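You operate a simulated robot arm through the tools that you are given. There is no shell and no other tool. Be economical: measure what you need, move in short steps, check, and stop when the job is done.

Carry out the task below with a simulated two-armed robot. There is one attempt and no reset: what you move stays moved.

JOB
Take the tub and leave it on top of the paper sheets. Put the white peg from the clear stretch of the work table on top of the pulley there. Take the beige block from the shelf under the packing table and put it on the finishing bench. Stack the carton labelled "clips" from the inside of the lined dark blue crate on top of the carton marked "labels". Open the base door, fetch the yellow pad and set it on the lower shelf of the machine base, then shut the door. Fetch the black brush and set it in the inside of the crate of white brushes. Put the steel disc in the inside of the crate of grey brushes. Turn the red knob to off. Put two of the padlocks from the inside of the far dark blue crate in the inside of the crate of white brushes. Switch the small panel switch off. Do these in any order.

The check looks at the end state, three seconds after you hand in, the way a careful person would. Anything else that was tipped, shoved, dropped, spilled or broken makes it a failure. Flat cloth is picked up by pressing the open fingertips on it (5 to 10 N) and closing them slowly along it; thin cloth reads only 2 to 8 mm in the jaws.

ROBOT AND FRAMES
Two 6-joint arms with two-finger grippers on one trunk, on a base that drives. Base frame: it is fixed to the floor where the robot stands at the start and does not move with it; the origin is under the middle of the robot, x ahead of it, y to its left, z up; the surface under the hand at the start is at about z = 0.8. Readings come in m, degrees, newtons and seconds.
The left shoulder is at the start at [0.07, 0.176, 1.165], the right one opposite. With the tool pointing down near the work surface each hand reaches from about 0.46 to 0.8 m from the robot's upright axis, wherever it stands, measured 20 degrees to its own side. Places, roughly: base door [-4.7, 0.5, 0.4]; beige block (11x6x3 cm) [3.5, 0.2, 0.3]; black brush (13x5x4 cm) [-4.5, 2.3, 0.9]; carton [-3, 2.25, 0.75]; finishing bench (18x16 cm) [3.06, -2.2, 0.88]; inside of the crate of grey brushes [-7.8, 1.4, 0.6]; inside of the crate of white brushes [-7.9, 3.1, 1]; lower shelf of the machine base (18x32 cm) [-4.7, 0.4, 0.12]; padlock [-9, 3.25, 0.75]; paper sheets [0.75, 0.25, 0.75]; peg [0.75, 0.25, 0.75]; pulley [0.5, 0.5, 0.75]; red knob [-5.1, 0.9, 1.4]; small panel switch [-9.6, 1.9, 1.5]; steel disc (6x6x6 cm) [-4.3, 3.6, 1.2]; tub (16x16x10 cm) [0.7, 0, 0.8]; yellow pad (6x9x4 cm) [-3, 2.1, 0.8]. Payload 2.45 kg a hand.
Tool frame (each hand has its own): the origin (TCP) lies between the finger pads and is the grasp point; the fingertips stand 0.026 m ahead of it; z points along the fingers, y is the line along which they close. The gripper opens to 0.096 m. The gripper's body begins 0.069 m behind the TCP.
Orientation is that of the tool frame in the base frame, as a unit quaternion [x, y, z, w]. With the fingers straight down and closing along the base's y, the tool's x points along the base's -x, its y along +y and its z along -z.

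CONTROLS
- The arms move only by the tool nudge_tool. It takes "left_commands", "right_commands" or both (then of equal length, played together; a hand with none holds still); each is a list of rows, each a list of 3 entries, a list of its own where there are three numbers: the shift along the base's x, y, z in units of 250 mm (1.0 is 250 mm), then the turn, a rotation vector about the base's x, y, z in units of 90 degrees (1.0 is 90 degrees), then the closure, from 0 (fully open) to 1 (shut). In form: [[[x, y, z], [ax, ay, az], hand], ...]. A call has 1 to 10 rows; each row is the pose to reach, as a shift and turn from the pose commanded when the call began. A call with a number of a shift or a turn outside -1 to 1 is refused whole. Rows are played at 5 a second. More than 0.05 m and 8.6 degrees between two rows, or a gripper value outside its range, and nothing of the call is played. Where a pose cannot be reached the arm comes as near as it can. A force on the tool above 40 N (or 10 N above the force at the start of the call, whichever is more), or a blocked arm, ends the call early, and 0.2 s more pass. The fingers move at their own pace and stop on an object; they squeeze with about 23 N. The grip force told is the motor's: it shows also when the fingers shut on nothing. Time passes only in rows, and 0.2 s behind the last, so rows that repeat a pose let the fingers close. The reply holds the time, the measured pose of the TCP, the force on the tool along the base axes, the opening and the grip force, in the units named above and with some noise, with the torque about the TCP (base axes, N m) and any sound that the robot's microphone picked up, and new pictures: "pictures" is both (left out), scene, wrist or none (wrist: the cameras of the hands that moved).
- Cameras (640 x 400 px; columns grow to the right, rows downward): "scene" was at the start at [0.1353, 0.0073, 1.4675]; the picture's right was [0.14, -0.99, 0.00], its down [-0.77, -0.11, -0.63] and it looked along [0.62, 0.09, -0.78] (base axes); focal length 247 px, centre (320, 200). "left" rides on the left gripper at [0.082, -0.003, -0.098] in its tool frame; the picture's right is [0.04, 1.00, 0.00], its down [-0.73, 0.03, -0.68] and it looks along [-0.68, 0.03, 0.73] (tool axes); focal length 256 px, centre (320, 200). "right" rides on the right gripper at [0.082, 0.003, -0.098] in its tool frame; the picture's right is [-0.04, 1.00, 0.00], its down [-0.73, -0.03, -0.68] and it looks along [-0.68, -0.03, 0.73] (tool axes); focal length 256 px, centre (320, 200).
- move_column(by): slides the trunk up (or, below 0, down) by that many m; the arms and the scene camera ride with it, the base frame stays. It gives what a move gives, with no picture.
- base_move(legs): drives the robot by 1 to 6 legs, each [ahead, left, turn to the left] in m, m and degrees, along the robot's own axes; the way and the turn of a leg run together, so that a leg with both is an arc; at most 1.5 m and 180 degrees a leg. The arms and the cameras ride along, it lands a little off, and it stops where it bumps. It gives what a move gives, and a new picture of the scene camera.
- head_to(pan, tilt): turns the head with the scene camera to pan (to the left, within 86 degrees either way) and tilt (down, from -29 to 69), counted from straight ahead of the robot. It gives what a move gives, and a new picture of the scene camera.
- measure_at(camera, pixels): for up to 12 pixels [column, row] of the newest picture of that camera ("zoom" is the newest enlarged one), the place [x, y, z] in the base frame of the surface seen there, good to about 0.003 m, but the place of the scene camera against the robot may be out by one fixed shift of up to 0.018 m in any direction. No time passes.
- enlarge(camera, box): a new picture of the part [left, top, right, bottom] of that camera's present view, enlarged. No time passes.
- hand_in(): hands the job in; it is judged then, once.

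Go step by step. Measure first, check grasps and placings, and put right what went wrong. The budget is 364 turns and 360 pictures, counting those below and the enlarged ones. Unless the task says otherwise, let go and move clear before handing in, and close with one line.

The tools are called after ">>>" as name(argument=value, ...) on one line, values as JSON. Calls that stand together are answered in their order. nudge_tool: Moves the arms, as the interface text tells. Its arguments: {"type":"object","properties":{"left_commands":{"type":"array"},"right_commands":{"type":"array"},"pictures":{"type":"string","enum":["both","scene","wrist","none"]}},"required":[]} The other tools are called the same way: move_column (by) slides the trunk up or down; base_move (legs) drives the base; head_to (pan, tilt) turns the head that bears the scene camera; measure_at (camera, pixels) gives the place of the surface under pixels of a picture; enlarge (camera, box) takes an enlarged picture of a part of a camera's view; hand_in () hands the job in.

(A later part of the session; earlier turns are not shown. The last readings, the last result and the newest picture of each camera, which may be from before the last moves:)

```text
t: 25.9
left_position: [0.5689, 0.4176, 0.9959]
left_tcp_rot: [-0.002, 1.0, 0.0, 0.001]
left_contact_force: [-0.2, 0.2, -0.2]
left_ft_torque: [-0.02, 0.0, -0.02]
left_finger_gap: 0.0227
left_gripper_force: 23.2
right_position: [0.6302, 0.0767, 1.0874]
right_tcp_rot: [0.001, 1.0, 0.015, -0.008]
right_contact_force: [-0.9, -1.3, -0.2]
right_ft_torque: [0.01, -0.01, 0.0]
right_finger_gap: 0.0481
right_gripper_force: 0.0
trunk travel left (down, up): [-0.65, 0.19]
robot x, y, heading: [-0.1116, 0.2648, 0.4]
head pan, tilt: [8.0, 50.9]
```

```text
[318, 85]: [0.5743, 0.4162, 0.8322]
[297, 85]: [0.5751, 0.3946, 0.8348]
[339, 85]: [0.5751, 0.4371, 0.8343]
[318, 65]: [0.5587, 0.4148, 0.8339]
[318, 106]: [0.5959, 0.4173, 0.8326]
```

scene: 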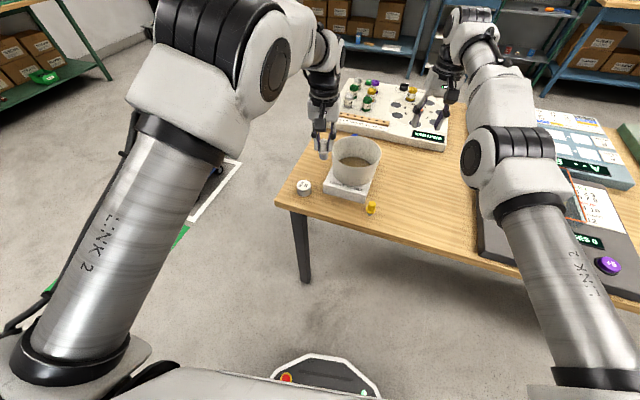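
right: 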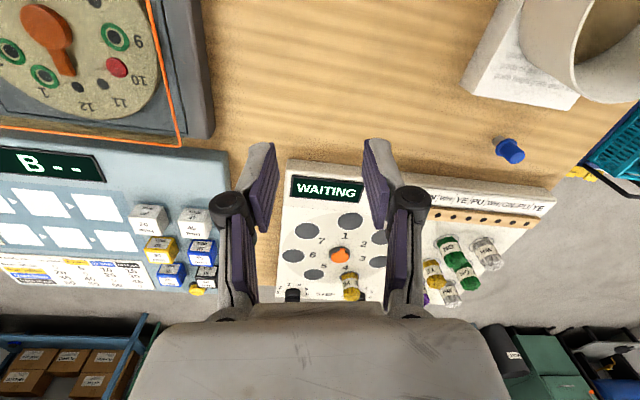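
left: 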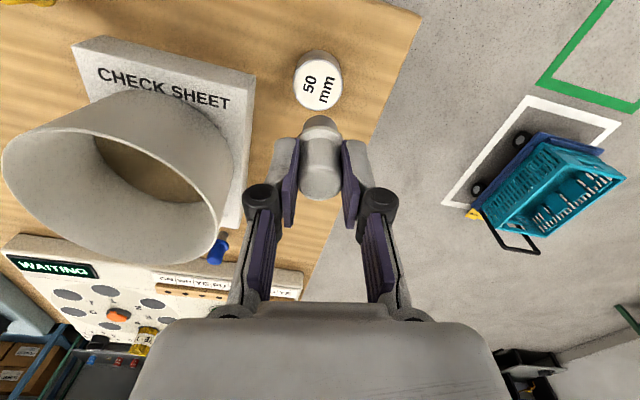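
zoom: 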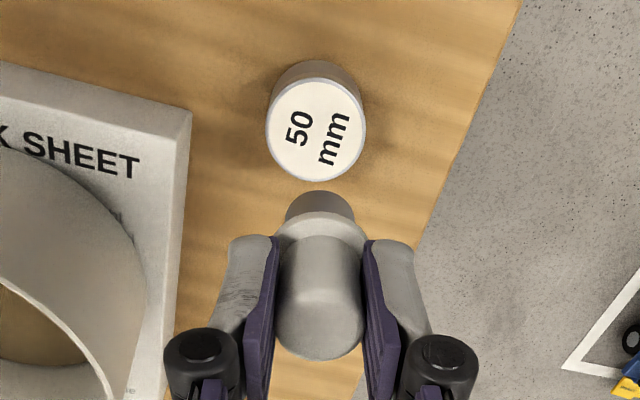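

The pulley top centre is (0.577, 0.416, 0.833), so the peg base touches at TCP z≈0.894. I'll lower it.

>>> nudge_tool(left_commands=[[[0.032, -0.006, -0.1], [0, 0, 0], 1], [[0.032, -0.006, -0.22], [0, 0, 0], 1], [[0.032, -0.006, -0.32], [0, 0, 0], 1], [[0.032, -0.006, -0.37], [0, 0, 0], 1], [[0.032, -0.006, -0.39], [0, 0, 0], 1], [[0.032, -0.006, -0.39], [0, 0, 0], 1]], pictures="wrist")

```text
t: 27.3
left_position: [0.5771, 0.4143, 0.8971]
left_tcp_rot: [-0.003, 1.0, 0.001, 0.002]
left_contact_force: [-0.2, 0.7, -0.2]
left_ft_torque: [0.0, 0.02, -0.02]
left_finger_gap: 0.0227
left_gripper_force: 23.0
right_position: [0.6305, 0.0766, 1.089]
right_tcp_rot: [0.002, 1.0, 0.017, -0.009]
right_contact_force: [-0.8, -0.5, 0.2]
right_ft_torque: [0.0, -0.03, 0.02]
right_finger_gap: 0.048
right_gripper_force: 0.1
trunk travel left (down, up): [-0.65, 0.19]
robot x, y, heading: [-0.1139, 0.2683, 0.1]
head pan, tilt: [8.0, 50.9]
```

left: 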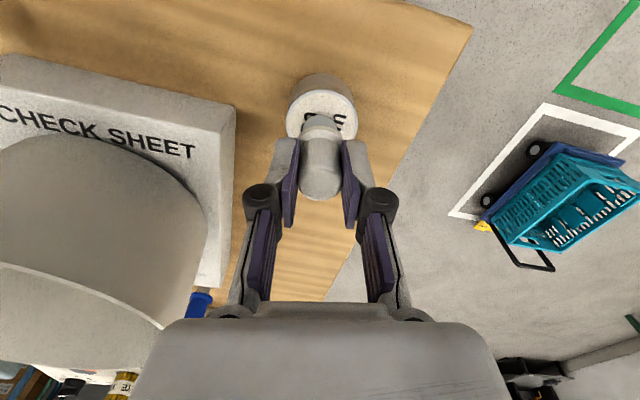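

Centred over the pulley. I'll lower in 1 mm steps until contact.

>>> nudge_tool(left_commands=[[[0, 0, -0.006], [0, 0, 0], 1], [[0, 0, -0.012], [0, 0, 0], 1], [[0, 0, -0.016], [0, 0, 0], 1], [[0, 0, -0.016], [0, 0, 0], 1]], pictures="none")

```text
t: 28.3
left_position: [0.5765, 0.415, 0.8936]
left_tcp_rot: [-0.003, 1.0, 0.0, 0.002]
left_contact_force: [0.4, 0.6, -1.0]
left_ft_torque: [-0.02, 0.03, -0.04]
left_finger_gap: 0.0226
left_gripper_force: 23.4
right_position: [0.6303, 0.0769, 1.087]
right_tcp_rot: [0.002, 1.0, 0.016, -0.008]
right_contact_force: [-0.9, 1.0, 0.6]
right_ft_torque: [0.01, -0.01, 0.0]
right_finger_gap: 0.0481
right_gripper_force: 0.0
trunk travel left (down, up): [-0.65, 0.19]
robot x, y, heading: [-0.1128, 0.2692, 0.4]
head pan, tilt: [8.0, 50.9]
```

>>> nudge_tool(left_commands=[[[0, 0, -0.006], [0, 0, 0], 1], [[0, 0, -0.01], [0, 0, 0], 1], [[0, 0, -0.014], [0, 0, 0], 1], [[0, 0, -0.014], [0, 0, 0], 1]], pictures="none")

```text
t: 29.3
left_position: [0.5771, 0.4149, 0.8929]
left_tcp_rot: [-0.003, 1.0, 0.0, 0.004]
left_contact_force: [0.7, 1.0, 18.5]
left_ft_torque: [0.06, -0.12, 0.04]
left_finger_gap: 0.023
left_gripper_force: 23.2
right_position: [0.6283, 0.0761, 1.0905]
right_tcp_rot: [0.001, 1.0, 0.016, -0.006]
right_contact_force: [0.9, -0.4, -0.3]
right_ft_torque: [-0.01, -0.01, -0.01]
right_finger_gap: 0.0479
right_gripper_force: 0.0
trunk travel left (down, up): [-0.65, 0.19]
robot x, y, heading: [-0.1143, 0.265, 0.1]
head pan, tilt: [8.0, 50.9]
```

Contact at 18 N. I'll back off 1 mm, open and rise.

>>> nudge_tool(left_commands=[[[0, 0, 0.01], [0, 0, 0], 1], [[0, 0, 0.01], [0, 0, 0], 0.7], [[0, 0, 0.01], [0, 0, 0], 0.4], [[0, 0, 0.15], [0, 0, 0], 0.3], [[0, 0, 0.33], [0, 0, 0], 0.3], [[0, 0, 0.5], [0, 0, 0], 0.3], [[0, 0, 0.5], [0, 0, 0], 0.3]], pictures="both")

```text
t: 30.9
left_position: [0.5799, 0.4156, 1.0152]
left_tcp_rot: [-0.002, 1.0, -0.001, 0.001]
left_contact_force: [0.4, 0.6, 0.8]
left_ft_torque: [0.02, 0.01, 0.01]
left_finger_gap: 0.0671
left_gripper_force: 0.0
right_position: [0.6313, 0.076, 1.0884]
right_tcp_rot: [0.002, 1.0, 0.016, -0.007]
right_contact_force: [-0.7, 1.0, -0.6]
right_ft_torque: [0.0, 0.02, -0.04]
right_finger_gap: 0.0479
right_gripper_force: 0.1
trunk travel left (down, up): [-0.65, 0.19]
robot x, y, heading: [-0.1105, 0.2698, -0.0]
head pan, tilt: [8.0, 50.9]
```

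scene: 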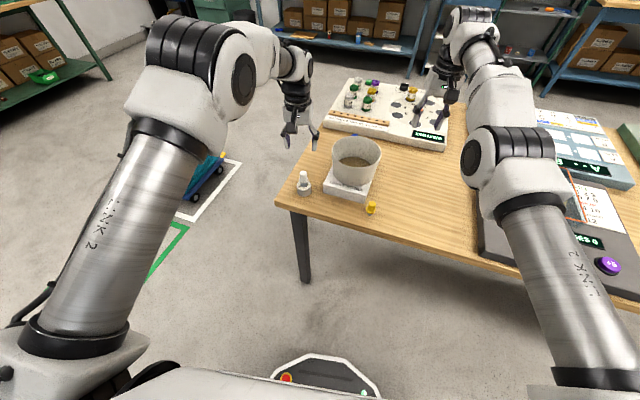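
left: 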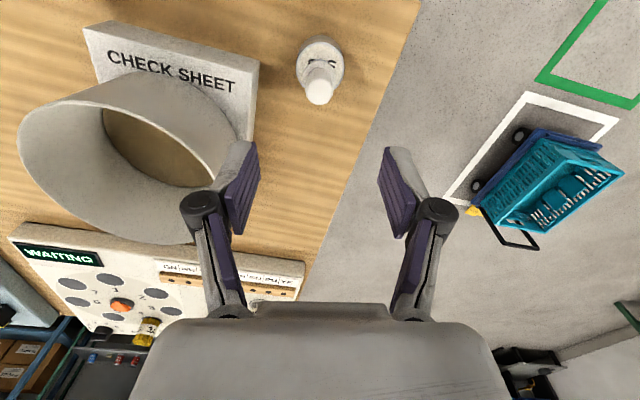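

The peg stands on the pulley. Next I'll back away from the table and look around.

>>> base_move(legs=[[-0.6, 0, 0]])

>>> head_to(pan=0, tilt=15)

```text
t: 34.3
left_position: [-0.0334, 0.4136, 1.0156]
left_tcp_rot: [-0.004, 1.0, 0.0, 0.001]
left_contact_force: [-0.5, 0.2, -0.2]
left_ft_torque: [-0.02, -0.02, -0.03]
left_finger_gap: 0.0671
left_gripper_force: 0.2
right_position: [0.0206, 0.0751, 1.0881]
right_tcp_rot: [0.0, 1.0, 0.016, -0.007]
right_contact_force: [0.2, 0.2, 0.8]
right_ft_torque: [0.02, 0.0, 0.02]
right_finger_gap: 0.0481
right_gripper_force: 0.0
trunk travel left (down, up): [-0.65, 0.19]
robot x, y, heading: [-0.7205, 0.2645, 0.2]
head pan, tilt: [8.0, 50.9]
```

scene: 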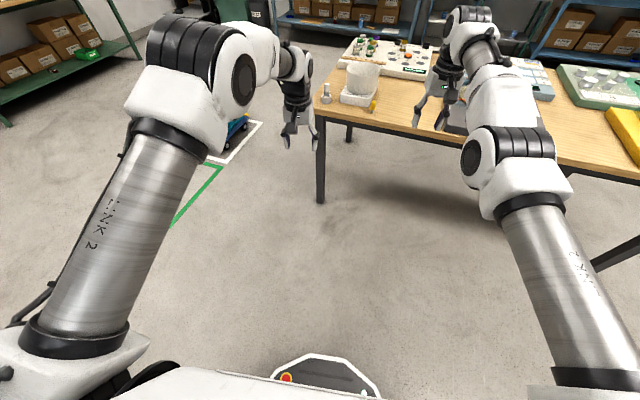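

```text
t: 35.4
left_position: [-0.0326, 0.416, 1.0148]
left_tcp_rot: [-0.004, 1.0, 0.0, 0.001]
left_contact_force: [0.2, -0.1, 0.3]
left_ft_torque: [-0.01, 0.01, -0.02]
left_finger_gap: 0.0672
left_gripper_force: 0.0
right_position: [0.0204, 0.0749, 1.0881]
right_tcp_rot: [0.0, 1.0, 0.015, -0.008]
right_contact_force: [0.4, -0.4, 0.1]
right_ft_torque: [0.01, 0.01, -0.01]
right_finger_gap: 0.0479
right_gripper_force: 0.0
trunk travel left (down, up): [-0.65, 0.19]
robot x, y, heading: [-0.7195, 0.2634, 0.1]
head pan, tilt: [0.0, 15.0]
```

scene: 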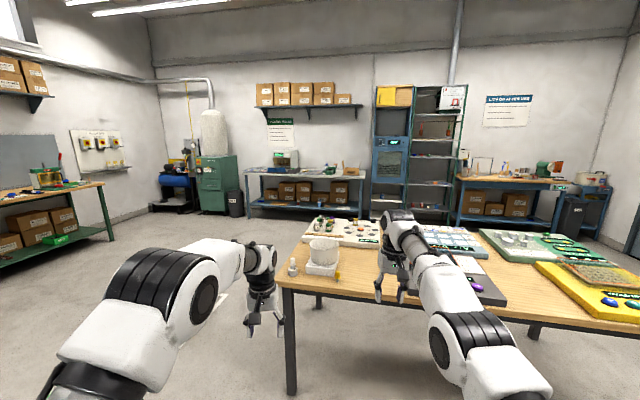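

There is a bench with boxes on its lower shelf at (300,190) and another at (505,185). I'll measure them and the free floor.

>>> measure_at(camera="scene", pixels=[[300, 205], [270, 192], [330, 195], [250, 170], [360, 176], [460, 182], [515, 184], [550, 185], [590, 180], [480, 215], [540, 220], [236, 205]])

>>> enlarge(camera="scene", box=[230, 140, 380, 230])

>>> enlarge(camera="scene", box=[440, 140, 640, 260])

```text
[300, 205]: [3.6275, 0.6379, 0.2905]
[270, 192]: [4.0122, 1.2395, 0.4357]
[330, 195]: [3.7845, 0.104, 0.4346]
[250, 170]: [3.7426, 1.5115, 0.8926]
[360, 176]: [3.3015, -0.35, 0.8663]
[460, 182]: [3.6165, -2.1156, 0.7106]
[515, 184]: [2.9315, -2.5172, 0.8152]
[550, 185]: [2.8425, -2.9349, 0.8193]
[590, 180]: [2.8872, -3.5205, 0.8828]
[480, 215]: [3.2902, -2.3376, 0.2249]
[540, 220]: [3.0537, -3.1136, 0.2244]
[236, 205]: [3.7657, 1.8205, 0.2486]
```

```text
4.27 times, centred on (305, 185) of scene
```

zoom: 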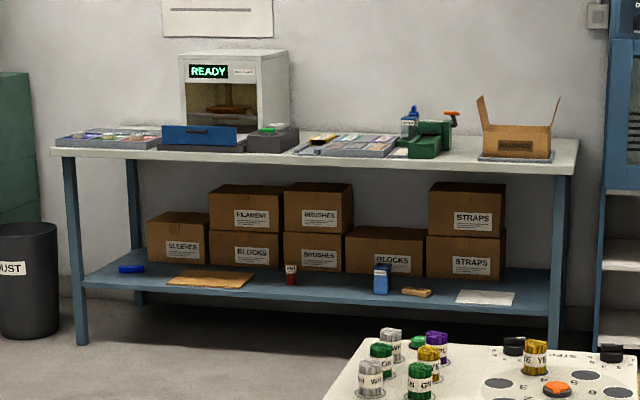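

```text
3.20 times, centred on (540, 200) of scene
```

zoom: 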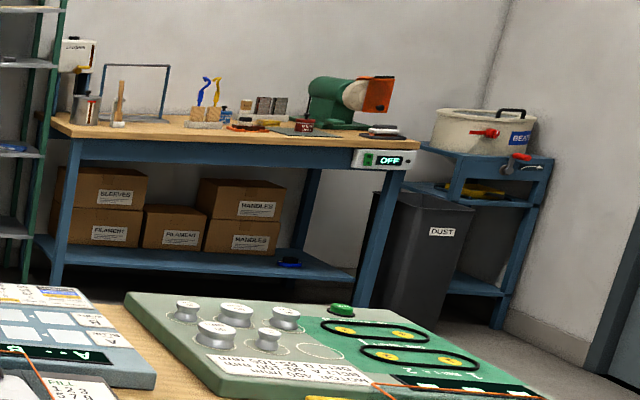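

The beige block is near (327,206) on the lower shelf and the "50 mm" disc matches the pulley. I'll measure it, then look left for the cart to plan a way around the work table.

>>> measure_at(camera="scene", pixels=[[327, 206], [329, 207], [335, 213], [300, 213], [350, 182], [288, 392], [280, 290]])

>>> head_to(pan=30, tilt=30)

```text
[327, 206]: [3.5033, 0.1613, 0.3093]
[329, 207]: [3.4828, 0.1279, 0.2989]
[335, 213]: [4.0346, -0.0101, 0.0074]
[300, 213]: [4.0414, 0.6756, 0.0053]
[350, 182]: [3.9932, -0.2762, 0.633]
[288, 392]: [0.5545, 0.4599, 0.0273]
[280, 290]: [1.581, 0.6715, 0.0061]
```

```text
t: 36.3
left_position: [-0.0325, 0.4149, 1.0154]
left_tcp_rot: [-0.005, 1.0, 0.0, 0.001]
left_contact_force: [0.5, -0.4, 0.3]
left_ft_torque: [-0.01, -0.02, 0.05]
left_finger_gap: 0.0673
left_gripper_force: 0.0
right_position: [0.0215, 0.0765, 1.0884]
right_tcp_rot: [0.0, 1.0, 0.016, -0.008]
right_contact_force: [-0.8, -0.7, -0.1]
right_ft_torque: [-0.01, 0.02, 0.0]
right_finger_gap: 0.0479
right_gripper_force: 0.0
trunk travel left (down, up): [-0.65, 0.19]
robot x, y, heading: [-0.7257, 0.2633, 0.5]
head pan, tilt: [30.0, 30.0]
```

scene: 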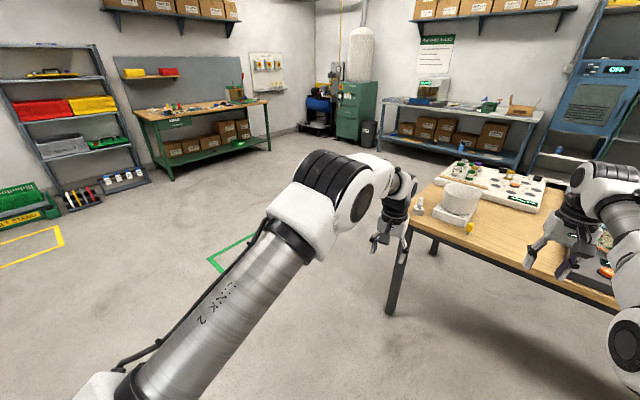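

>>> measure_at(camera="scene", pixels=[[215, 262], [168, 180], [270, 150], [300, 160], [365, 143], [225, 190], [120, 230], [450, 300], [395, 315]])

```text
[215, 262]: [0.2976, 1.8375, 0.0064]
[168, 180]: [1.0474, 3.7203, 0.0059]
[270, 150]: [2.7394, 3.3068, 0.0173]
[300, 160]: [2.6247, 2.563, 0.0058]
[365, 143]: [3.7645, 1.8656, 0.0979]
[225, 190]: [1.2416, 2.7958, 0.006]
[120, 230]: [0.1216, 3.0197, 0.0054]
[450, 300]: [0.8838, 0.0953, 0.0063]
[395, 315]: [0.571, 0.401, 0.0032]
```

The floor to the left is open. I'll drive around: left 1.9, ahead 3.0, right 1.9.

>>> base_move(legs=[[0, 1.5, 0], [0, 0.4, 0], [1.5, 0, 0], [1.5, 0, 0], [0, -1.5, 0], [0, -0.4, 0]])

>>> head_to(pan=0, tilt=40)

```text
t: 69.0
left_position: [3.0258, 0.6957, 1.0149]
left_tcp_rot: [-0.043, 0.999, 0.0, 0.001]
left_contact_force: [0.4, 0.4, 0.5]
left_ft_torque: [0.01, 0.02, 0.03]
left_finger_gap: 0.0674
left_gripper_force: 0.0
right_position: [3.1044, 0.3607, 1.088]
right_tcp_rot: [-0.038, 0.999, 0.015, -0.009]
right_contact_force: [-0.5, 0.0, -0.1]
right_ft_torque: [-0.01, 0.02, -0.01]
right_finger_gap: 0.0481
right_gripper_force: 0.0
trunk travel left (down, up): [-0.65, 0.19]
robot x, y, heading: [2.3495, 0.4922, 4.8]
head pan, tilt: [30.0, 30.0]
```

scene: 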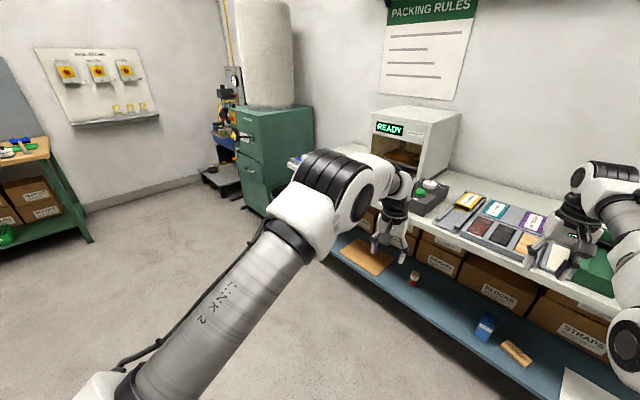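

```text
t: 70.0
left_position: [3.0264, 0.6943, 1.0153]
left_tcp_rot: [-0.042, 0.999, 0.0, 0.0]
left_contact_force: [0.4, 0.1, -0.4]
left_ft_torque: [-0.02, 0.01, 0.02]
left_finger_gap: 0.0671
left_gripper_force: 0.0
right_position: [3.1048, 0.3603, 1.0883]
right_tcp_rot: [-0.038, 0.999, 0.016, -0.008]
right_contact_force: [-0.2, -0.5, -0.9]
right_ft_torque: [0.0, -0.01, 0.0]
right_finger_gap: 0.0482
right_gripper_force: 0.1
trunk travel left (down, up): [-0.65, 0.19]
robot x, y, heading: [2.3471, 0.4939, 4.8]
head pan, tilt: [0.0, 40.0]
```

scene: 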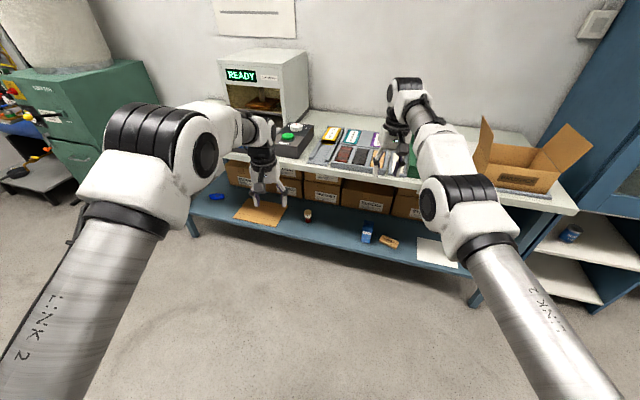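

The block is at (389,241) beside the blue box. I'll measure the block, the shelf edge and the table edge.

>>> measure_at(camera="scene", pixels=[[389, 239], [381, 236], [398, 242], [389, 246], [366, 232], [350, 240], [400, 258], [440, 200], [430, 185], [435, 250]])

>>> enlarge(camera="scene", box=[340, 200, 460, 275])

```text
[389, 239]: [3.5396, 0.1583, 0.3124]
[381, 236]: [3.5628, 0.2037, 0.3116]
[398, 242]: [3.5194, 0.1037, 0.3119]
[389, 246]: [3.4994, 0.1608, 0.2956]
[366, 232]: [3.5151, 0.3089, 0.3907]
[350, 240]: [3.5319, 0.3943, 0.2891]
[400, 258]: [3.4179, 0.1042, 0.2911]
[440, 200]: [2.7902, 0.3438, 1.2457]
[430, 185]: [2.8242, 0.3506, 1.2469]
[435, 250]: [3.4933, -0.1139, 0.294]
```

```text
5.33 times, centred on (400, 238) of scene
```

zoom: 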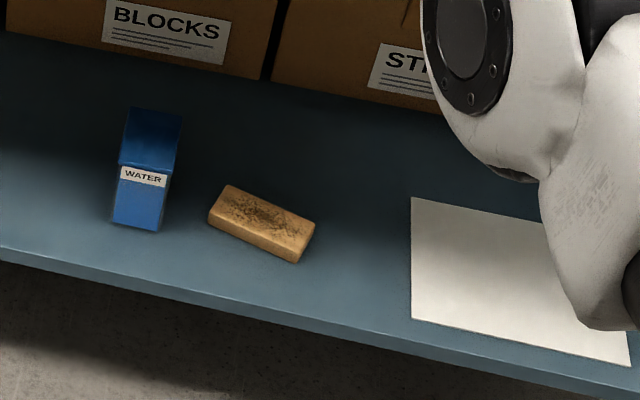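

The block centre is about (3.52, 0.16), its long axis near y, its top at z≈0.305, under a table whose edge is near x 3.3. I'll lower the trunk, then retract the right hand and yaw the left hand to close across the block's 6 cm.

>>> move_column(by=-0.58)

>>> nudge_tool(left_commands=[[[0, 0, 0], [0, 0, 0.09], 0.0], [[0, 0, 0], [0, 0, 0.18], 0], [[0, 0, 0], [0, 0, 0.27], 0], [[0, 0, 0], [0, 0, 0.36], 0], [[0, 0, 0], [0, 0, 0.45], 0], [[0, 0, 0], [0, 0, 0.54], 0], [[0, 0, 0], [0, 0, 0.62], 0], [[0, 0, 0], [0, 0, 0.685], 0], [[0, 0, 0], [0, 0, 0.685], 0]], right_commands=[[[-0.1, 0, 0], [0, 0, 0], 0.5], [[-0.2, -0.05, 0], [0, 0, 0], 0.5], [[-0.3, -0.1, 0], [0, 0, 0], 0.5], [[-0.4, -0.15, 0], [0, 0, 0], 0.5], [[-0.5, -0.2, 0], [0, 0, 0], 0.5], [[-0.6, -0.25, 0], [0, 0, 0], 0.5], [[-0.7, -0.3, 0], [0, 0, 0], 0.5], [[-0.8, -0.3, 0], [0, 0, 0], 0.5], [[-0.8, -0.3, 0], [0, 0, 0], 0.5]])

```text
refused: -0.58 is not a number from -0.4 to 0.4
```

```text
t: 72.0
left_position: [3.0254, 0.695, 1.0163]
left_tcp_rot: [-0.549, 0.836, 0.0, 0.001]
left_contact_force: [0.6, -0.3, -0.4]
left_ft_torque: [0.01, -0.01, -0.02]
left_finger_gap: 0.0961
left_gripper_force: 0.0
right_position: [3.1045, 0.3622, 1.0874]
right_tcp_rot: [-0.039, 0.999, 0.015, -0.008]
right_contact_force: [0.1, 0.7, 0.0]
right_ft_torque: [-0.01, 0.02, -0.02]
right_finger_gap: 0.048
right_gripper_force: 0.2
right hand out of reach, approached as far as the arm can: row 1, 2, 3, 4, 5, 6, 7, 8, 9
trunk travel left (down, up): [-0.65, 0.19]
robot x, y, heading: [2.3515, 0.4936, 4.6]
head pan, tilt: [0.0, 40.0]
```

scene: 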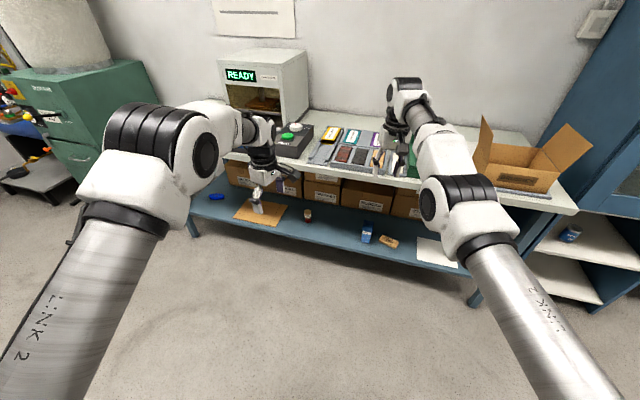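
right: 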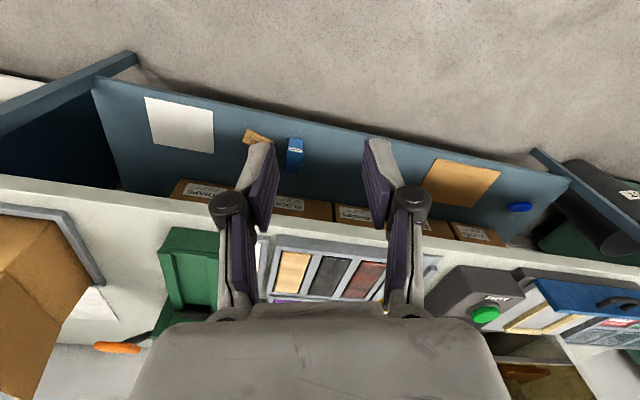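
left: 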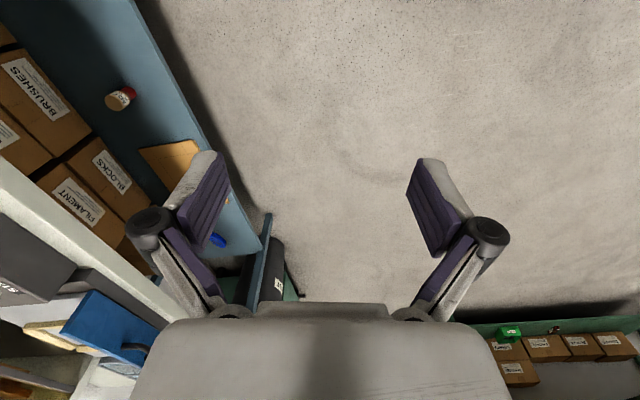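

The trunk move must be within ±0.4. The right hand is stuck at a limit, so I'll try moving it sideways and down after lowering.

>>> move_column(by=-0.4)

>>> nudge_tool(right_commands=[[[0, -0.1, -0.1], [0, 0, 0], 0.5], [[-0.0, -0.2, -0.2], [0, 0, 0], 0.5], [[-0.1, -0.3, -0.2], [0, 0, 0], 0.5], [[-0.2, -0.4, -0.2], [0, 0, 0], 0.5], [[-0.3, -0.5, -0.2], [0, 0, 0], 0.5], [[-0.4, -0.5, -0.2], [0, 0, 0], 0.5], [[-0.5, -0.5, -0.2], [0, 0, 0], 0.5], [[-0.5, -0.5, -0.2], [0, 0, 0], 0.5]], pictures="none")

```text
t: 75.8
left_position: [3.026, 0.6952, 0.6154]
left_tcp_rot: [-0.548, 0.836, 0.0, 0.001]
left_contact_force: [0.4, -0.1, 0.2]
left_ft_torque: [0.03, -0.03, 0.02]
left_finger_gap: 0.096
left_gripper_force: 0.0
right_position: [3.1042, 0.3605, 0.6877]
right_tcp_rot: [-0.039, 0.999, 0.016, -0.007]
right_contact_force: [-0.7, -0.5, -0.4]
right_ft_torque: [0.02, 0.02, 0.0]
right_finger_gap: 0.0481
right_gripper_force: 0.0
trunk travel left (down, up): [-0.25, 0.59]
robot x, y, heading: [2.3457, 0.4907, 4.9]
head pan, tilt: [0.0, 40.0]
```

```text
t: 77.6
left_position: [3.0258, 0.6952, 0.6159]
left_tcp_rot: [-0.549, 0.836, 0.0, 0.001]
left_contact_force: [-0.1, 0.1, -0.2]
left_ft_torque: [-0.01, 0.0, -0.01]
left_finger_gap: 0.0958
left_gripper_force: 0.1
right_position: [3.1183, 0.2813, 0.6448]
right_tcp_rot: [-0.039, 0.999, 0.015, -0.009]
right_contact_force: [0.3, 0.1, -0.2]
right_ft_torque: [0.03, 0.0, -0.01]
right_finger_gap: 0.0479
right_gripper_force: 0.1
right hand out of reach, approached as far as the arm can: row 1, 2, 3, 4, 5, 6, 7, 8
trunk travel left (down, up): [-0.25, 0.59]
robot x, y, heading: [2.3525, 0.4889, 4.8]
head pan, tilt: [0.0, 40.0]
```

The commanded right pose drifted too close to the trunk. I'll command it back out to a comfortable place.

>>> nudge_tool(right_commands=[[[0.13, 0.1, 0], [0, 0, 0], 0.5], [[0.26, 0.2, 0], [0, 0, 0], 0.5], [[0.39, 0.3, 0], [0, 0, 0], 0.5], [[0.52, 0.4, 0], [0, 0, 0], 0.5], [[0.65, 0.5, 0], [0, 0, 0], 0.5], [[0.78, 0.6, 0], [0, 0, 0], 0.5], [[0.93, 0.7, 0], [0, 0, 0], 0.5], [[0.93, 0.75, 0], [0, 0, 0], 0.5], [[0.93, 0.75, 0], [0, 0, 0], 0.5]], pictures="scene")

```text
t: 79.6
left_position: [3.0262, 0.695, 0.6152]
left_tcp_rot: [-0.548, 0.836, 0.001, 0.001]
left_contact_force: [-0.5, 0.3, -0.8]
left_ft_torque: [-0.01, 0.02, 0.0]
left_finger_gap: 0.0961
left_gripper_force: 0.1
right_position: [3.1083, 0.4008, 0.6227]
right_tcp_rot: [-0.037, 0.999, 0.016, -0.009]
right_contact_force: [0.6, -0.4, -0.3]
right_ft_torque: [0.01, 0.03, 0.02]
right_finger_gap: 0.0483
right_gripper_force: 0.0
right hand out of reach, approached as far as the arm can: row 1, 2, 3, 4, 5, 6, 7, 8, 9
trunk travel left (down, up): [-0.25, 0.59]
robot x, y, heading: [2.3512, 0.4931, 4.8]
head pan, tilt: [0.0, 40.0]
```

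scene: 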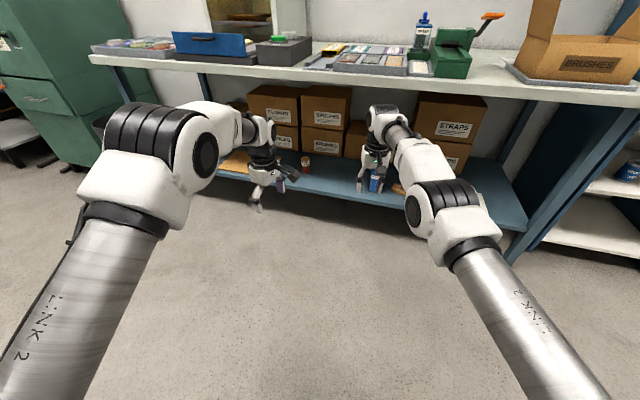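

I'll test the right arm with a short outward move.

>>> nudge_tool(right_commands=[[[0, -0.2, 0], [0, 0, 0], 0.5], [[0, -0.4, 0], [0, 0, 0], 0.5], [[0, -0.6, 0], [0, 0, 0], 0.5], [[0, -0.6, 0], [0, 0, 0], 0.5]], pictures="none")

>>> nudge_tool(right_commands=[[[0.2, 0, 0], [0, 0, 0], 0.5], [[0.4, 0, 0], [0, 0, 0], 0.5], [[0.6, 0, 0], [0, 0, 0], 0.5], [[0.6, 0, 0], [0, 0, 0], 0.5]], pictures="none")

```text
t: 80.6
left_position: [3.0256, 0.6961, 0.6163]
left_tcp_rot: [-0.549, 0.836, 0.0, 0.001]
left_contact_force: [0.4, 0.4, 0.3]
left_ft_torque: [0.01, 0.02, -0.02]
left_finger_gap: 0.0962
left_gripper_force: 0.0
right_position: [3.1085, 0.2478, 0.6217]
right_tcp_rot: [-0.038, 0.999, 0.015, -0.008]
right_contact_force: [0.3, 0.8, 0.2]
right_ft_torque: [0.03, 0.01, 0.02]
right_finger_gap: 0.0479
right_gripper_force: 0.0
trunk travel left (down, up): [-0.25, 0.59]
robot x, y, heading: [2.3497, 0.4914, 4.8]
head pan, tilt: [0.0, 40.0]
```

```text
t: 81.6
left_position: [3.0263, 0.6948, 0.6165]
left_tcp_rot: [-0.548, 0.836, 0.0, 0.001]
left_contact_force: [0.5, -0.2, 0.7]
left_ft_torque: [-0.01, -0.01, 0.0]
left_finger_gap: 0.0961
left_gripper_force: 0.1
right_position: [3.1239, 0.2506, 0.6199]
right_tcp_rot: [-0.038, 0.999, 0.016, -0.008]
right_contact_force: [0.7, 0.0, 0.2]
right_ft_torque: [-0.05, 0.0, 0.02]
right_finger_gap: 0.0482
right_gripper_force: 0.1
right hand out of reach, approached as far as the arm can: row 1, 2, 3, 4
trunk travel left (down, up): [-0.25, 0.59]
robot x, y, heading: [2.3515, 0.4925, 4.8]
head pan, tilt: [0.0, 40.0]
```

It's at the outer limit now, so the next test is straight back.

>>> nudge_tool(right_commands=[[[-0.2, 0, 0], [0, 0, 0], 0.5], [[-0.4, 0, 0], [0, 0, 0], 0.5], [[-0.6, 0, 0], [0, 0, 0], 0.5], [[-0.8, 0, 0], [0, 0, 0], 0.5], [[-1, 0, 0], [0, 0, 0], 0.5], [[-1, 0, 0], [0, 0, 0], 0.5]], pictures="none")

```text
t: 83.0
left_position: [3.0258, 0.6942, 0.6155]
left_tcp_rot: [-0.548, 0.836, 0.001, 0.001]
left_contact_force: [0.3, 0.8, 0.0]
left_ft_torque: [-0.03, 0.0, 0.01]
left_finger_gap: 0.0959
left_gripper_force: 0.0
right_position: [2.8794, 0.2497, 0.6221]
right_tcp_rot: [-0.038, 0.999, 0.016, -0.008]
right_contact_force: [0.3, -0.4, -0.3]
right_ft_torque: [-0.02, 0.01, -0.03]
right_finger_gap: 0.0481
right_gripper_force: 0.1
trunk travel left (down, up): [-0.25, 0.59]
robot x, y, heading: [2.3476, 0.492, 4.9]
head pan, tilt: [0.0, 40.0]
```

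The right hand is now retracted. I'll lower the trunk further and drive right, keeping clear of the table.

>>> move_column(by=-0.18)

>>> base_move(legs=[[0.1, -0.56, -4.8]])

```text
t: 85.0
left_position: [3.025, 0.6958, 0.4362]
left_tcp_rot: [-0.548, 0.836, 0.002, 0.002]
left_contact_force: [0.1, 1.0, -0.2]
left_ft_torque: [-0.02, -0.01, 0.02]
left_finger_gap: 0.0959
left_gripper_force: 0.1
right_position: [2.8798, 0.2491, 0.4415]
right_tcp_rot: [-0.039, 0.999, 0.015, -0.008]
right_contact_force: [0.0, -0.4, 0.3]
right_ft_torque: [0.03, -0.03, 0.02]
right_finger_gap: 0.0481
right_gripper_force: 0.0
trunk travel left (down, up): [-0.07, 0.77]
robot x, y, heading: [2.3512, 0.4925, 4.8]
head pan, tilt: [0.0, 40.0]
```

```text
t: 88.3
left_position: [3.1663, 0.0805, 0.4364]
left_tcp_rot: [-0.514, 0.858, 0.0, 0.0]
left_contact_force: [0.1, 0.8, 0.3]
left_ft_torque: [0.0, -0.01, 0.02]
left_finger_gap: 0.0958
left_gripper_force: 0.1
right_position: [2.9852, -0.3514, 0.4404]
right_tcp_rot: [0.001, 1.0, 0.016, -0.008]
right_contact_force: [-0.2, 0.0, 0.4]
right_ft_torque: [-0.01, -0.03, 0.0]
right_finger_gap: 0.048
right_gripper_force: 0.2
trunk travel left (down, up): [-0.07, 0.77]
robot x, y, heading: [2.4769, -0.068, 0.5]
head pan, tilt: [0.0, 40.0]
```

scene: 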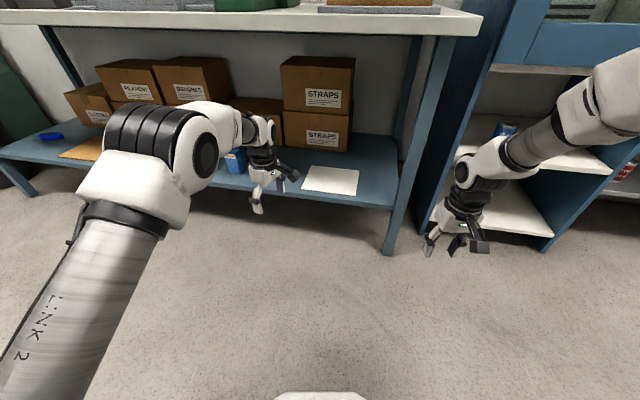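

The table's right leg stands at (392,235), near the right hand's path. I'll measure it.

>>> measure_at(camera="scene", pixels=[[392, 235], [388, 250], [430, 100], [455, 20], [385, 205], [265, 195], [335, 180], [320, 105], [300, 105], [470, 240]])

```text
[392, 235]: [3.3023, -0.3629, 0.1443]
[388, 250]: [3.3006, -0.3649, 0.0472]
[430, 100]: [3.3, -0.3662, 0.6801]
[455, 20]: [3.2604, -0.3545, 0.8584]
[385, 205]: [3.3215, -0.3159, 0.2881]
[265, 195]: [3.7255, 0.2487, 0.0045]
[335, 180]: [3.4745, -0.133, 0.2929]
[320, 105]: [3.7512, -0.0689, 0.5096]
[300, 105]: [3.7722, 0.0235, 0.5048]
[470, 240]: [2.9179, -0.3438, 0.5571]
```

The leg is at (3.30, -0.36) and the table edge at x 3.26. I'll pull the right hand back 8 cm so it stays ahead of the edge, then drive in.

>>> nudge_tool(right_commands=[[[-0.15, 0, 0], [0, 0, 0], 0.5], [[-0.3, 0, 0], [0, 0, 0], 0.5], [[-0.3, 0, 0], [0, 0, 0], 0.5]], pictures="none")

>>> base_move(legs=[[0, 0.065, 0], [0.3, 0, 0]])

>>> nudge_tool(left_commands=[[[0, 0, 0], [0, 0, 0], 0]], pictures="wrist")

```text
t: 89.1
left_position: [3.1662, 0.0811, 0.4363]
left_tcp_rot: [-0.515, 0.857, 0.001, 0.002]
left_contact_force: [-0.4, 0.0, 0.4]
left_ft_torque: [0.02, -0.01, -0.04]
left_finger_gap: 0.096
left_gripper_force: 0.0
right_position: [2.913, -0.3522, 0.4408]
right_tcp_rot: [0.001, 1.0, 0.016, -0.008]
right_contact_force: [0.0, 0.1, 0.4]
right_ft_torque: [0.0, 0.02, 0.02]
right_finger_gap: 0.0476
right_gripper_force: 0.0
trunk travel left (down, up): [-0.07, 0.77]
robot x, y, heading: [2.4775, -0.0688, 0.3]
head pan, tilt: [0.0, 40.0]
```

```text
t: 91.7
left_position: [3.471, 0.1445, 0.4363]
left_tcp_rot: [-0.513, 0.859, 0.001, 0.0]
left_contact_force: [-0.7, 0.4, -0.3]
left_ft_torque: [0.0, -0.02, -0.01]
left_finger_gap: 0.096
left_gripper_force: 0.1
right_position: [3.2156, -0.2886, 0.4412]
right_tcp_rot: [0.004, 1.0, 0.016, -0.008]
right_contact_force: [-0.9, -0.4, -0.4]
right_ft_torque: [-0.03, -0.01, -0.04]
right_finger_gap: 0.0481
right_gripper_force: 0.1
trunk travel left (down, up): [-0.07, 0.77]
robot x, y, heading: [2.7796, -0.005, 0.2]
head pan, tilt: [0.0, 40.0]
```

scene: 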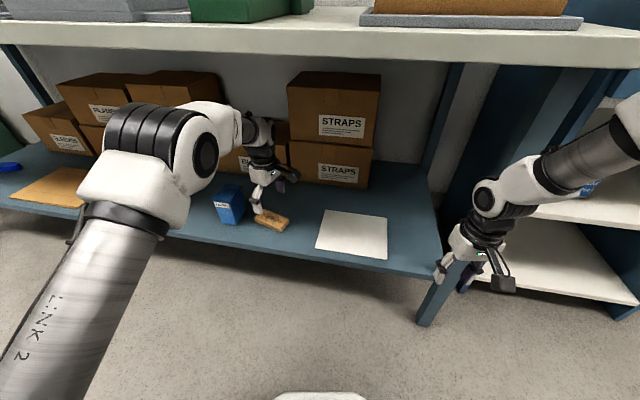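

```text
t: 92.1
left_position: [3.4709, 0.143, 0.4361]
left_tcp_rot: [-0.513, 0.858, 0.001, 0.0]
left_contact_force: [-0.6, 0.1, -0.2]
left_ft_torque: [-0.04, -0.01, 0.01]
left_finger_gap: 0.0962
left_gripper_force: 0.0
right_position: [3.216, -0.2873, 0.4431]
right_tcp_rot: [0.004, 1.0, 0.016, -0.008]
right_contact_force: [-0.5, 0.0, 0.4]
right_ft_torque: [-0.01, -0.01, 0.02]
right_finger_gap: 0.048
right_gripper_force: 0.1
trunk travel left (down, up): [-0.07, 0.77]
robot x, y, heading: [2.7804, -0.0031, -0.2]
head pan, tilt: [0.0, 40.0]
```

left: 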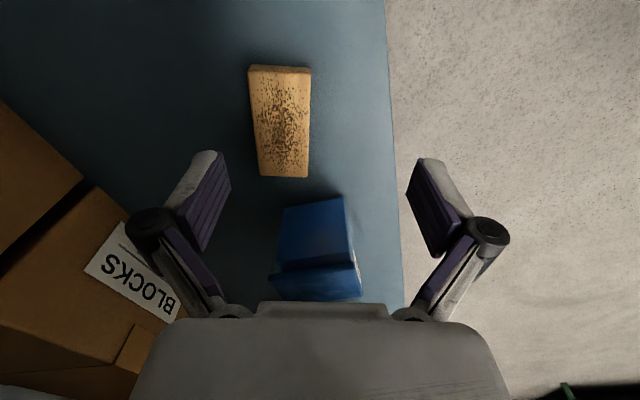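

The block shows well at (280,120) in the left wrist view. I'll measure its corners and the water box.

>>> measure_at(camera="left", pixels=[[252, 75], [307, 78], [305, 172], [265, 170], [281, 122], [315, 200], [285, 215], [275, 265], [350, 260], [330, 230], [335, 150]])

```text
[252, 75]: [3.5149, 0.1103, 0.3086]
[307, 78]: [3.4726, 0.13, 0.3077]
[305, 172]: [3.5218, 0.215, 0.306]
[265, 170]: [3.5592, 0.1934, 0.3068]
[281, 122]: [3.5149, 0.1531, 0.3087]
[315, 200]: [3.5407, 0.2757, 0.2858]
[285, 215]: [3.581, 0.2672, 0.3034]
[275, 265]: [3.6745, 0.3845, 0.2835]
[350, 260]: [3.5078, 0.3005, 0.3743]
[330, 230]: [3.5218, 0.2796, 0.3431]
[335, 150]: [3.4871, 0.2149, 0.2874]
```

The block centre is (3.517, 0.162) and its short axis already matches the jaws. I'll descend to z 0.315 and close.

>>> nudge_tool(left_commands=[[[0.1, 0.04, 0], [0, 0, 0], 0], [[0.184, 0.076, -0.08], [0, 0, 0], 0], [[0.184, 0.076, -0.24], [0, 0, 0], 0], [[0.184, 0.076, -0.4], [0, 0, 0], 0], [[0.184, 0.076, -0.484], [0, 0, 0], 0], [[0.184, 0.076, -0.484], [0, 0, 0], 0]], pictures="wrist")

```text
t: 93.5
left_position: [3.5167, 0.1642, 0.3144]
left_tcp_rot: [-0.513, 0.859, 0.001, 0.002]
left_contact_force: [-0.6, -0.5, -0.2]
left_ft_torque: [0.0, 0.03, 0.01]
left_finger_gap: 0.0961
left_gripper_force: 0.0
right_position: [3.215, -0.2878, 0.4418]
right_tcp_rot: [0.004, 1.0, 0.016, -0.008]
right_contact_force: [-0.5, 0.1, -0.3]
right_ft_torque: [-0.02, 0.0, 0.0]
right_finger_gap: 0.0482
right_gripper_force: 0.0
trunk travel left (down, up): [-0.07, 0.77]
robot x, y, heading: [2.778, -0.0003, -0.0]
head pan, tilt: [0.0, 40.0]
```

left: 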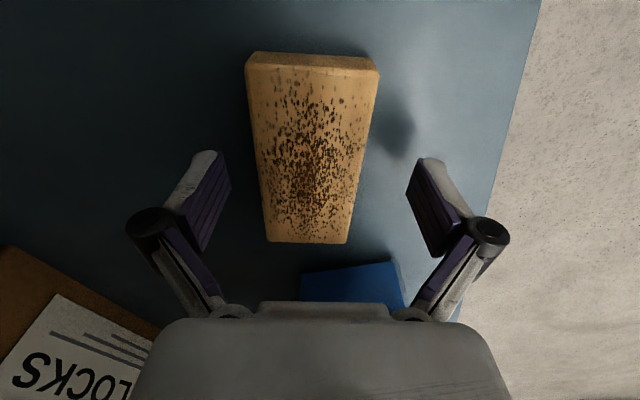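

>>> nudge_tool(left_commands=[[[0, 0, 0], [0, 0, 0], 0.4], [[0, 0, 0], [0, 0, 0], 0.8], [[0, 0, 0], [0, 0, 0], 1], [[0, 0, 0], [0, 0, 0], 1], [[0, 0, 0.08], [0, 0, 0], 1], [[0, 0, 0.2], [0, 0, 0], 1], [[0, 0, 0.36], [0, 0, 0], 1], [[0, 0, 0.48], [0, 0, 0], 1], [[0, 0, 0.48], [0, 0, 0], 1]], pictures="both")

```text
t: 95.5
left_position: [3.5167, 0.1635, 0.4345]
left_tcp_rot: [-0.513, 0.859, 0.0, 0.001]
left_contact_force: [0.9, -0.5, -0.9]
left_ft_torque: [0.04, 0.0, 0.02]
left_finger_gap: 0.0535
left_gripper_force: 23.0
right_position: [3.2149, -0.2879, 0.4414]
right_tcp_rot: [0.003, 1.0, 0.016, -0.008]
right_contact_force: [-0.7, -0.3, -0.6]
right_ft_torque: [0.01, -0.02, 0.01]
right_finger_gap: 0.0481
right_gripper_force: 0.1
trunk travel left (down, up): [-0.07, 0.77]
robot x, y, heading: [2.7766, -0.0045, 0.0]
head pan, tilt: [0.0, 40.0]
```

scene: 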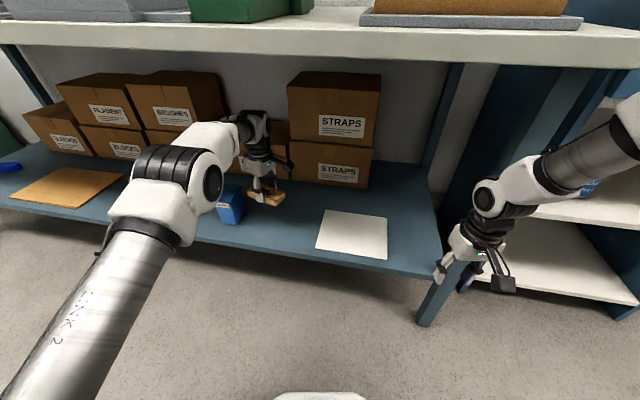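
left: 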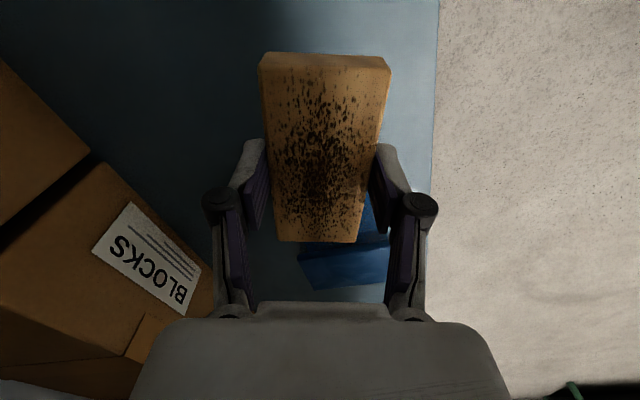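

The block is held. I'll back out from under the table, raise the trunk and look toward the finishing bench.

>>> base_move(legs=[[-0.5, 0, 0]])

>>> move_column(by=0.4)

>>> move_column(by=0.18)

>>> head_to(pan=-60, tilt=25)

```text
t: 98.5
left_position: [3.0252, 0.158, 0.434]
left_tcp_rot: [-0.507, 0.862, 0.0, 0.002]
left_contact_force: [0.5, -0.3, -1.2]
left_ft_torque: [-0.04, 0.0, 0.01]
left_finger_gap: 0.0536
left_gripper_force: 22.9
right_position: [2.7179, -0.2896, 0.4417]
right_tcp_rot: [0.01, 1.0, 0.016, -0.008]
right_contact_force: [-0.1, 0.6, -0.4]
right_ft_torque: [-0.01, 0.01, 0.02]
right_finger_gap: 0.0479
right_gripper_force: 0.0
trunk travel left (down, up): [-0.07, 0.77]
robot x, y, heading: [2.2857, 0.0029, -0.9]
head pan, tilt: [0.0, 40.0]
```

scene: 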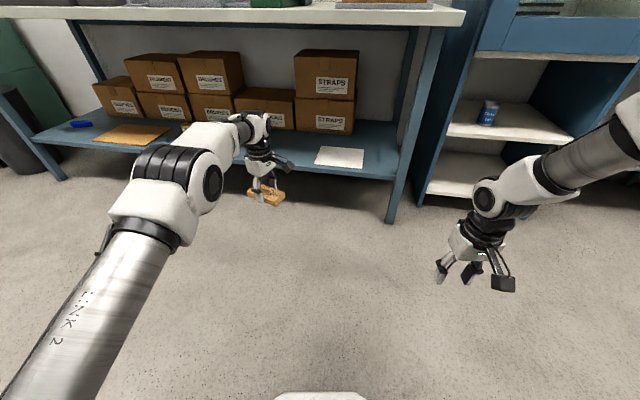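

```text
t: 102.3
left_position: [3.0248, 0.1585, 0.8333]
left_tcp_rot: [-0.507, 0.862, -0.001, 0.001]
left_contact_force: [0.5, 0.0, -1.6]
left_ft_torque: [-0.03, -0.02, -0.01]
left_finger_gap: 0.0534
left_gripper_force: 23.5
right_position: [2.7166, -0.2909, 0.8415]
right_tcp_rot: [0.01, 1.0, 0.016, -0.007]
right_contact_force: [-0.7, 0.3, -0.8]
right_ft_torque: [0.0, 0.01, -0.03]
right_finger_gap: 0.0478
right_gripper_force: 0.1
trunk travel left (down, up): [-0.47, 0.37]
robot x, y, heading: [2.2816, 0.0014, -0.7]
head pan, tilt: [0.0, 40.0]
```

```text
t: 104.3
left_position: [3.0252, 0.1581, 1.0135]
left_tcp_rot: [-0.507, 0.862, 0.0, 0.001]
left_contact_force: [0.5, -0.4, -1.1]
left_ft_torque: [0.01, -0.01, 0.0]
left_finger_gap: 0.0535
left_gripper_force: 23.3
right_position: [2.7181, -0.2898, 1.0217]
right_tcp_rot: [0.011, 1.0, 0.016, -0.007]
right_contact_force: [0.3, -0.4, -1.0]
right_ft_torque: [-0.05, 0.01, -0.03]
right_finger_gap: 0.048
right_gripper_force: 0.0
trunk travel left (down, up): [-0.65, 0.19]
robot x, y, heading: [2.2841, -0.0002, -1.0]
head pan, tilt: [0.0, 40.0]
```

```text
t: 105.6
left_position: [3.0253, 0.1571, 1.0155]
left_tcp_rot: [-0.507, 0.862, 0.0, 0.002]
left_contact_force: [0.1, 0.6, -0.4]
left_ft_torque: [0.0, 0.0, 0.02]
left_finger_gap: 0.0536
left_gripper_force: 23.2
right_position: [2.7177, -0.2896, 1.0225]
right_tcp_rot: [0.01, 1.0, 0.016, -0.008]
right_contact_force: [0.9, 0.3, -0.5]
right_ft_torque: [0.02, 0.0, 0.0]
right_finger_gap: 0.0481
right_gripper_force: 0.1
trunk travel left (down, up): [-0.65, 0.19]
robot x, y, heading: [2.2807, -0.0001, -0.7]
head pan, tilt: [-60.0, 25.0]
```

scene: 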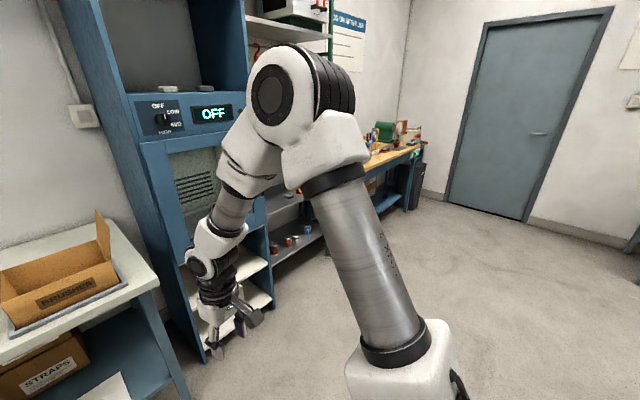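

The floor to the right is open. I'll measure a few fronts, then drive right while backing to x≈2.0 so the hands clear the furniture.

>>> measure_at(camera="scene", pixels=[[240, 330], [290, 245], [415, 150], [380, 165], [410, 205], [415, 300], [520, 300]])

>>> base_move(legs=[[-0.25, -1.2, 0.7], [0, -1.1, 0]])

>>> head_to(pan=0, tilt=35)

```text
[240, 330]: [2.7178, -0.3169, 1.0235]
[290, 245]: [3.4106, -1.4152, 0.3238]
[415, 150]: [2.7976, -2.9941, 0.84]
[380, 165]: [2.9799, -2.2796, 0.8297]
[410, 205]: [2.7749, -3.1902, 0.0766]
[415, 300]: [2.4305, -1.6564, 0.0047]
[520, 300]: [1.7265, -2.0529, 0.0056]
```

```text
t: 117.0
left_position: [2.7928, -2.1004, 1.0148]
left_tcp_rot: [-0.525, 0.851, 0.0, 0.0]
left_contact_force: [-0.6, -0.4, -1.0]
left_ft_torque: [0.0, 0.03, -0.02]
left_finger_gap: 0.0534
left_gripper_force: 23.5
right_position: [2.5037, -2.5602, 1.0214]
right_tcp_rot: [-0.011, 1.0, 0.015, -0.008]
right_contact_force: [0.0, -0.2, -0.3]
right_ft_torque: [-0.01, 0.01, -0.04]
right_finger_gap: 0.048
right_gripper_force: 0.0
trunk travel left (down, up): [-0.65, 0.19]
robot x, y, heading: [2.0612, -2.2871, 2.0]
head pan, tilt: [-60.0, 25.0]
```

scene: 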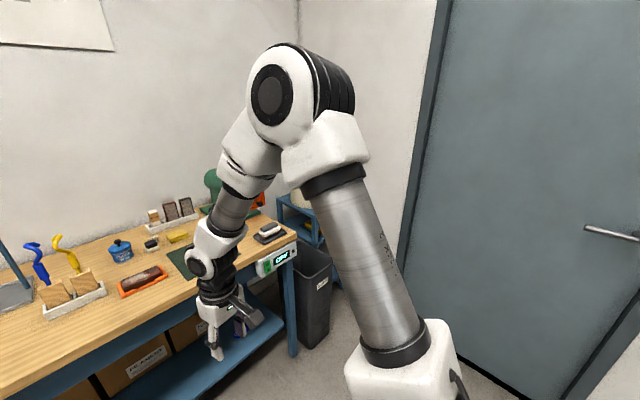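

```text
t: 118.3
left_position: [2.793, -2.1006, 1.0143]
left_tcp_rot: [-0.525, 0.851, 0.001, 0.001]
left_contact_force: [-0.5, -0.5, -1.6]
left_ft_torque: [0.0, -0.02, 0.0]
left_finger_gap: 0.0533
left_gripper_force: 22.8
right_position: [2.5044, -2.5614, 1.0217]
right_tcp_rot: [-0.01, 1.0, 0.016, -0.008]
right_contact_force: [-0.1, 0.2, -0.4]
right_ft_torque: [0.02, 0.01, 0.01]
right_finger_gap: 0.0479
right_gripper_force: 0.1
trunk travel left (down, up): [-0.65, 0.19]
robot x, y, heading: [2.0601, -2.2862, 1.7]
head pan, tilt: [0.0, 35.0]
```

scene: 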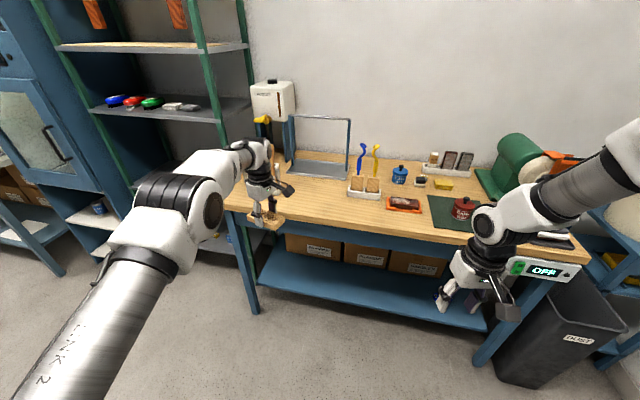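

The clear area of the finishing bench is around (310,205). I'll measure it.

>>> measure_at(camera="scene", pixels=[[310, 205], [330, 195], [290, 210], [300, 222], [245, 205], [350, 215], [380, 190], [350, 192], [320, 175], [400, 205]])

```text
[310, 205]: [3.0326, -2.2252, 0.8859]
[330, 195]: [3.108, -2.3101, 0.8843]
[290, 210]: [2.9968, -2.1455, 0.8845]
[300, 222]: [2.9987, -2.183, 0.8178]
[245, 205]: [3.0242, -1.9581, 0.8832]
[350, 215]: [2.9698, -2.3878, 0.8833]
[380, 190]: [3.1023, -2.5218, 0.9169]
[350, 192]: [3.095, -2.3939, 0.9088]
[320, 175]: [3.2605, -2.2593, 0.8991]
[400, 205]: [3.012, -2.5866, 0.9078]
```

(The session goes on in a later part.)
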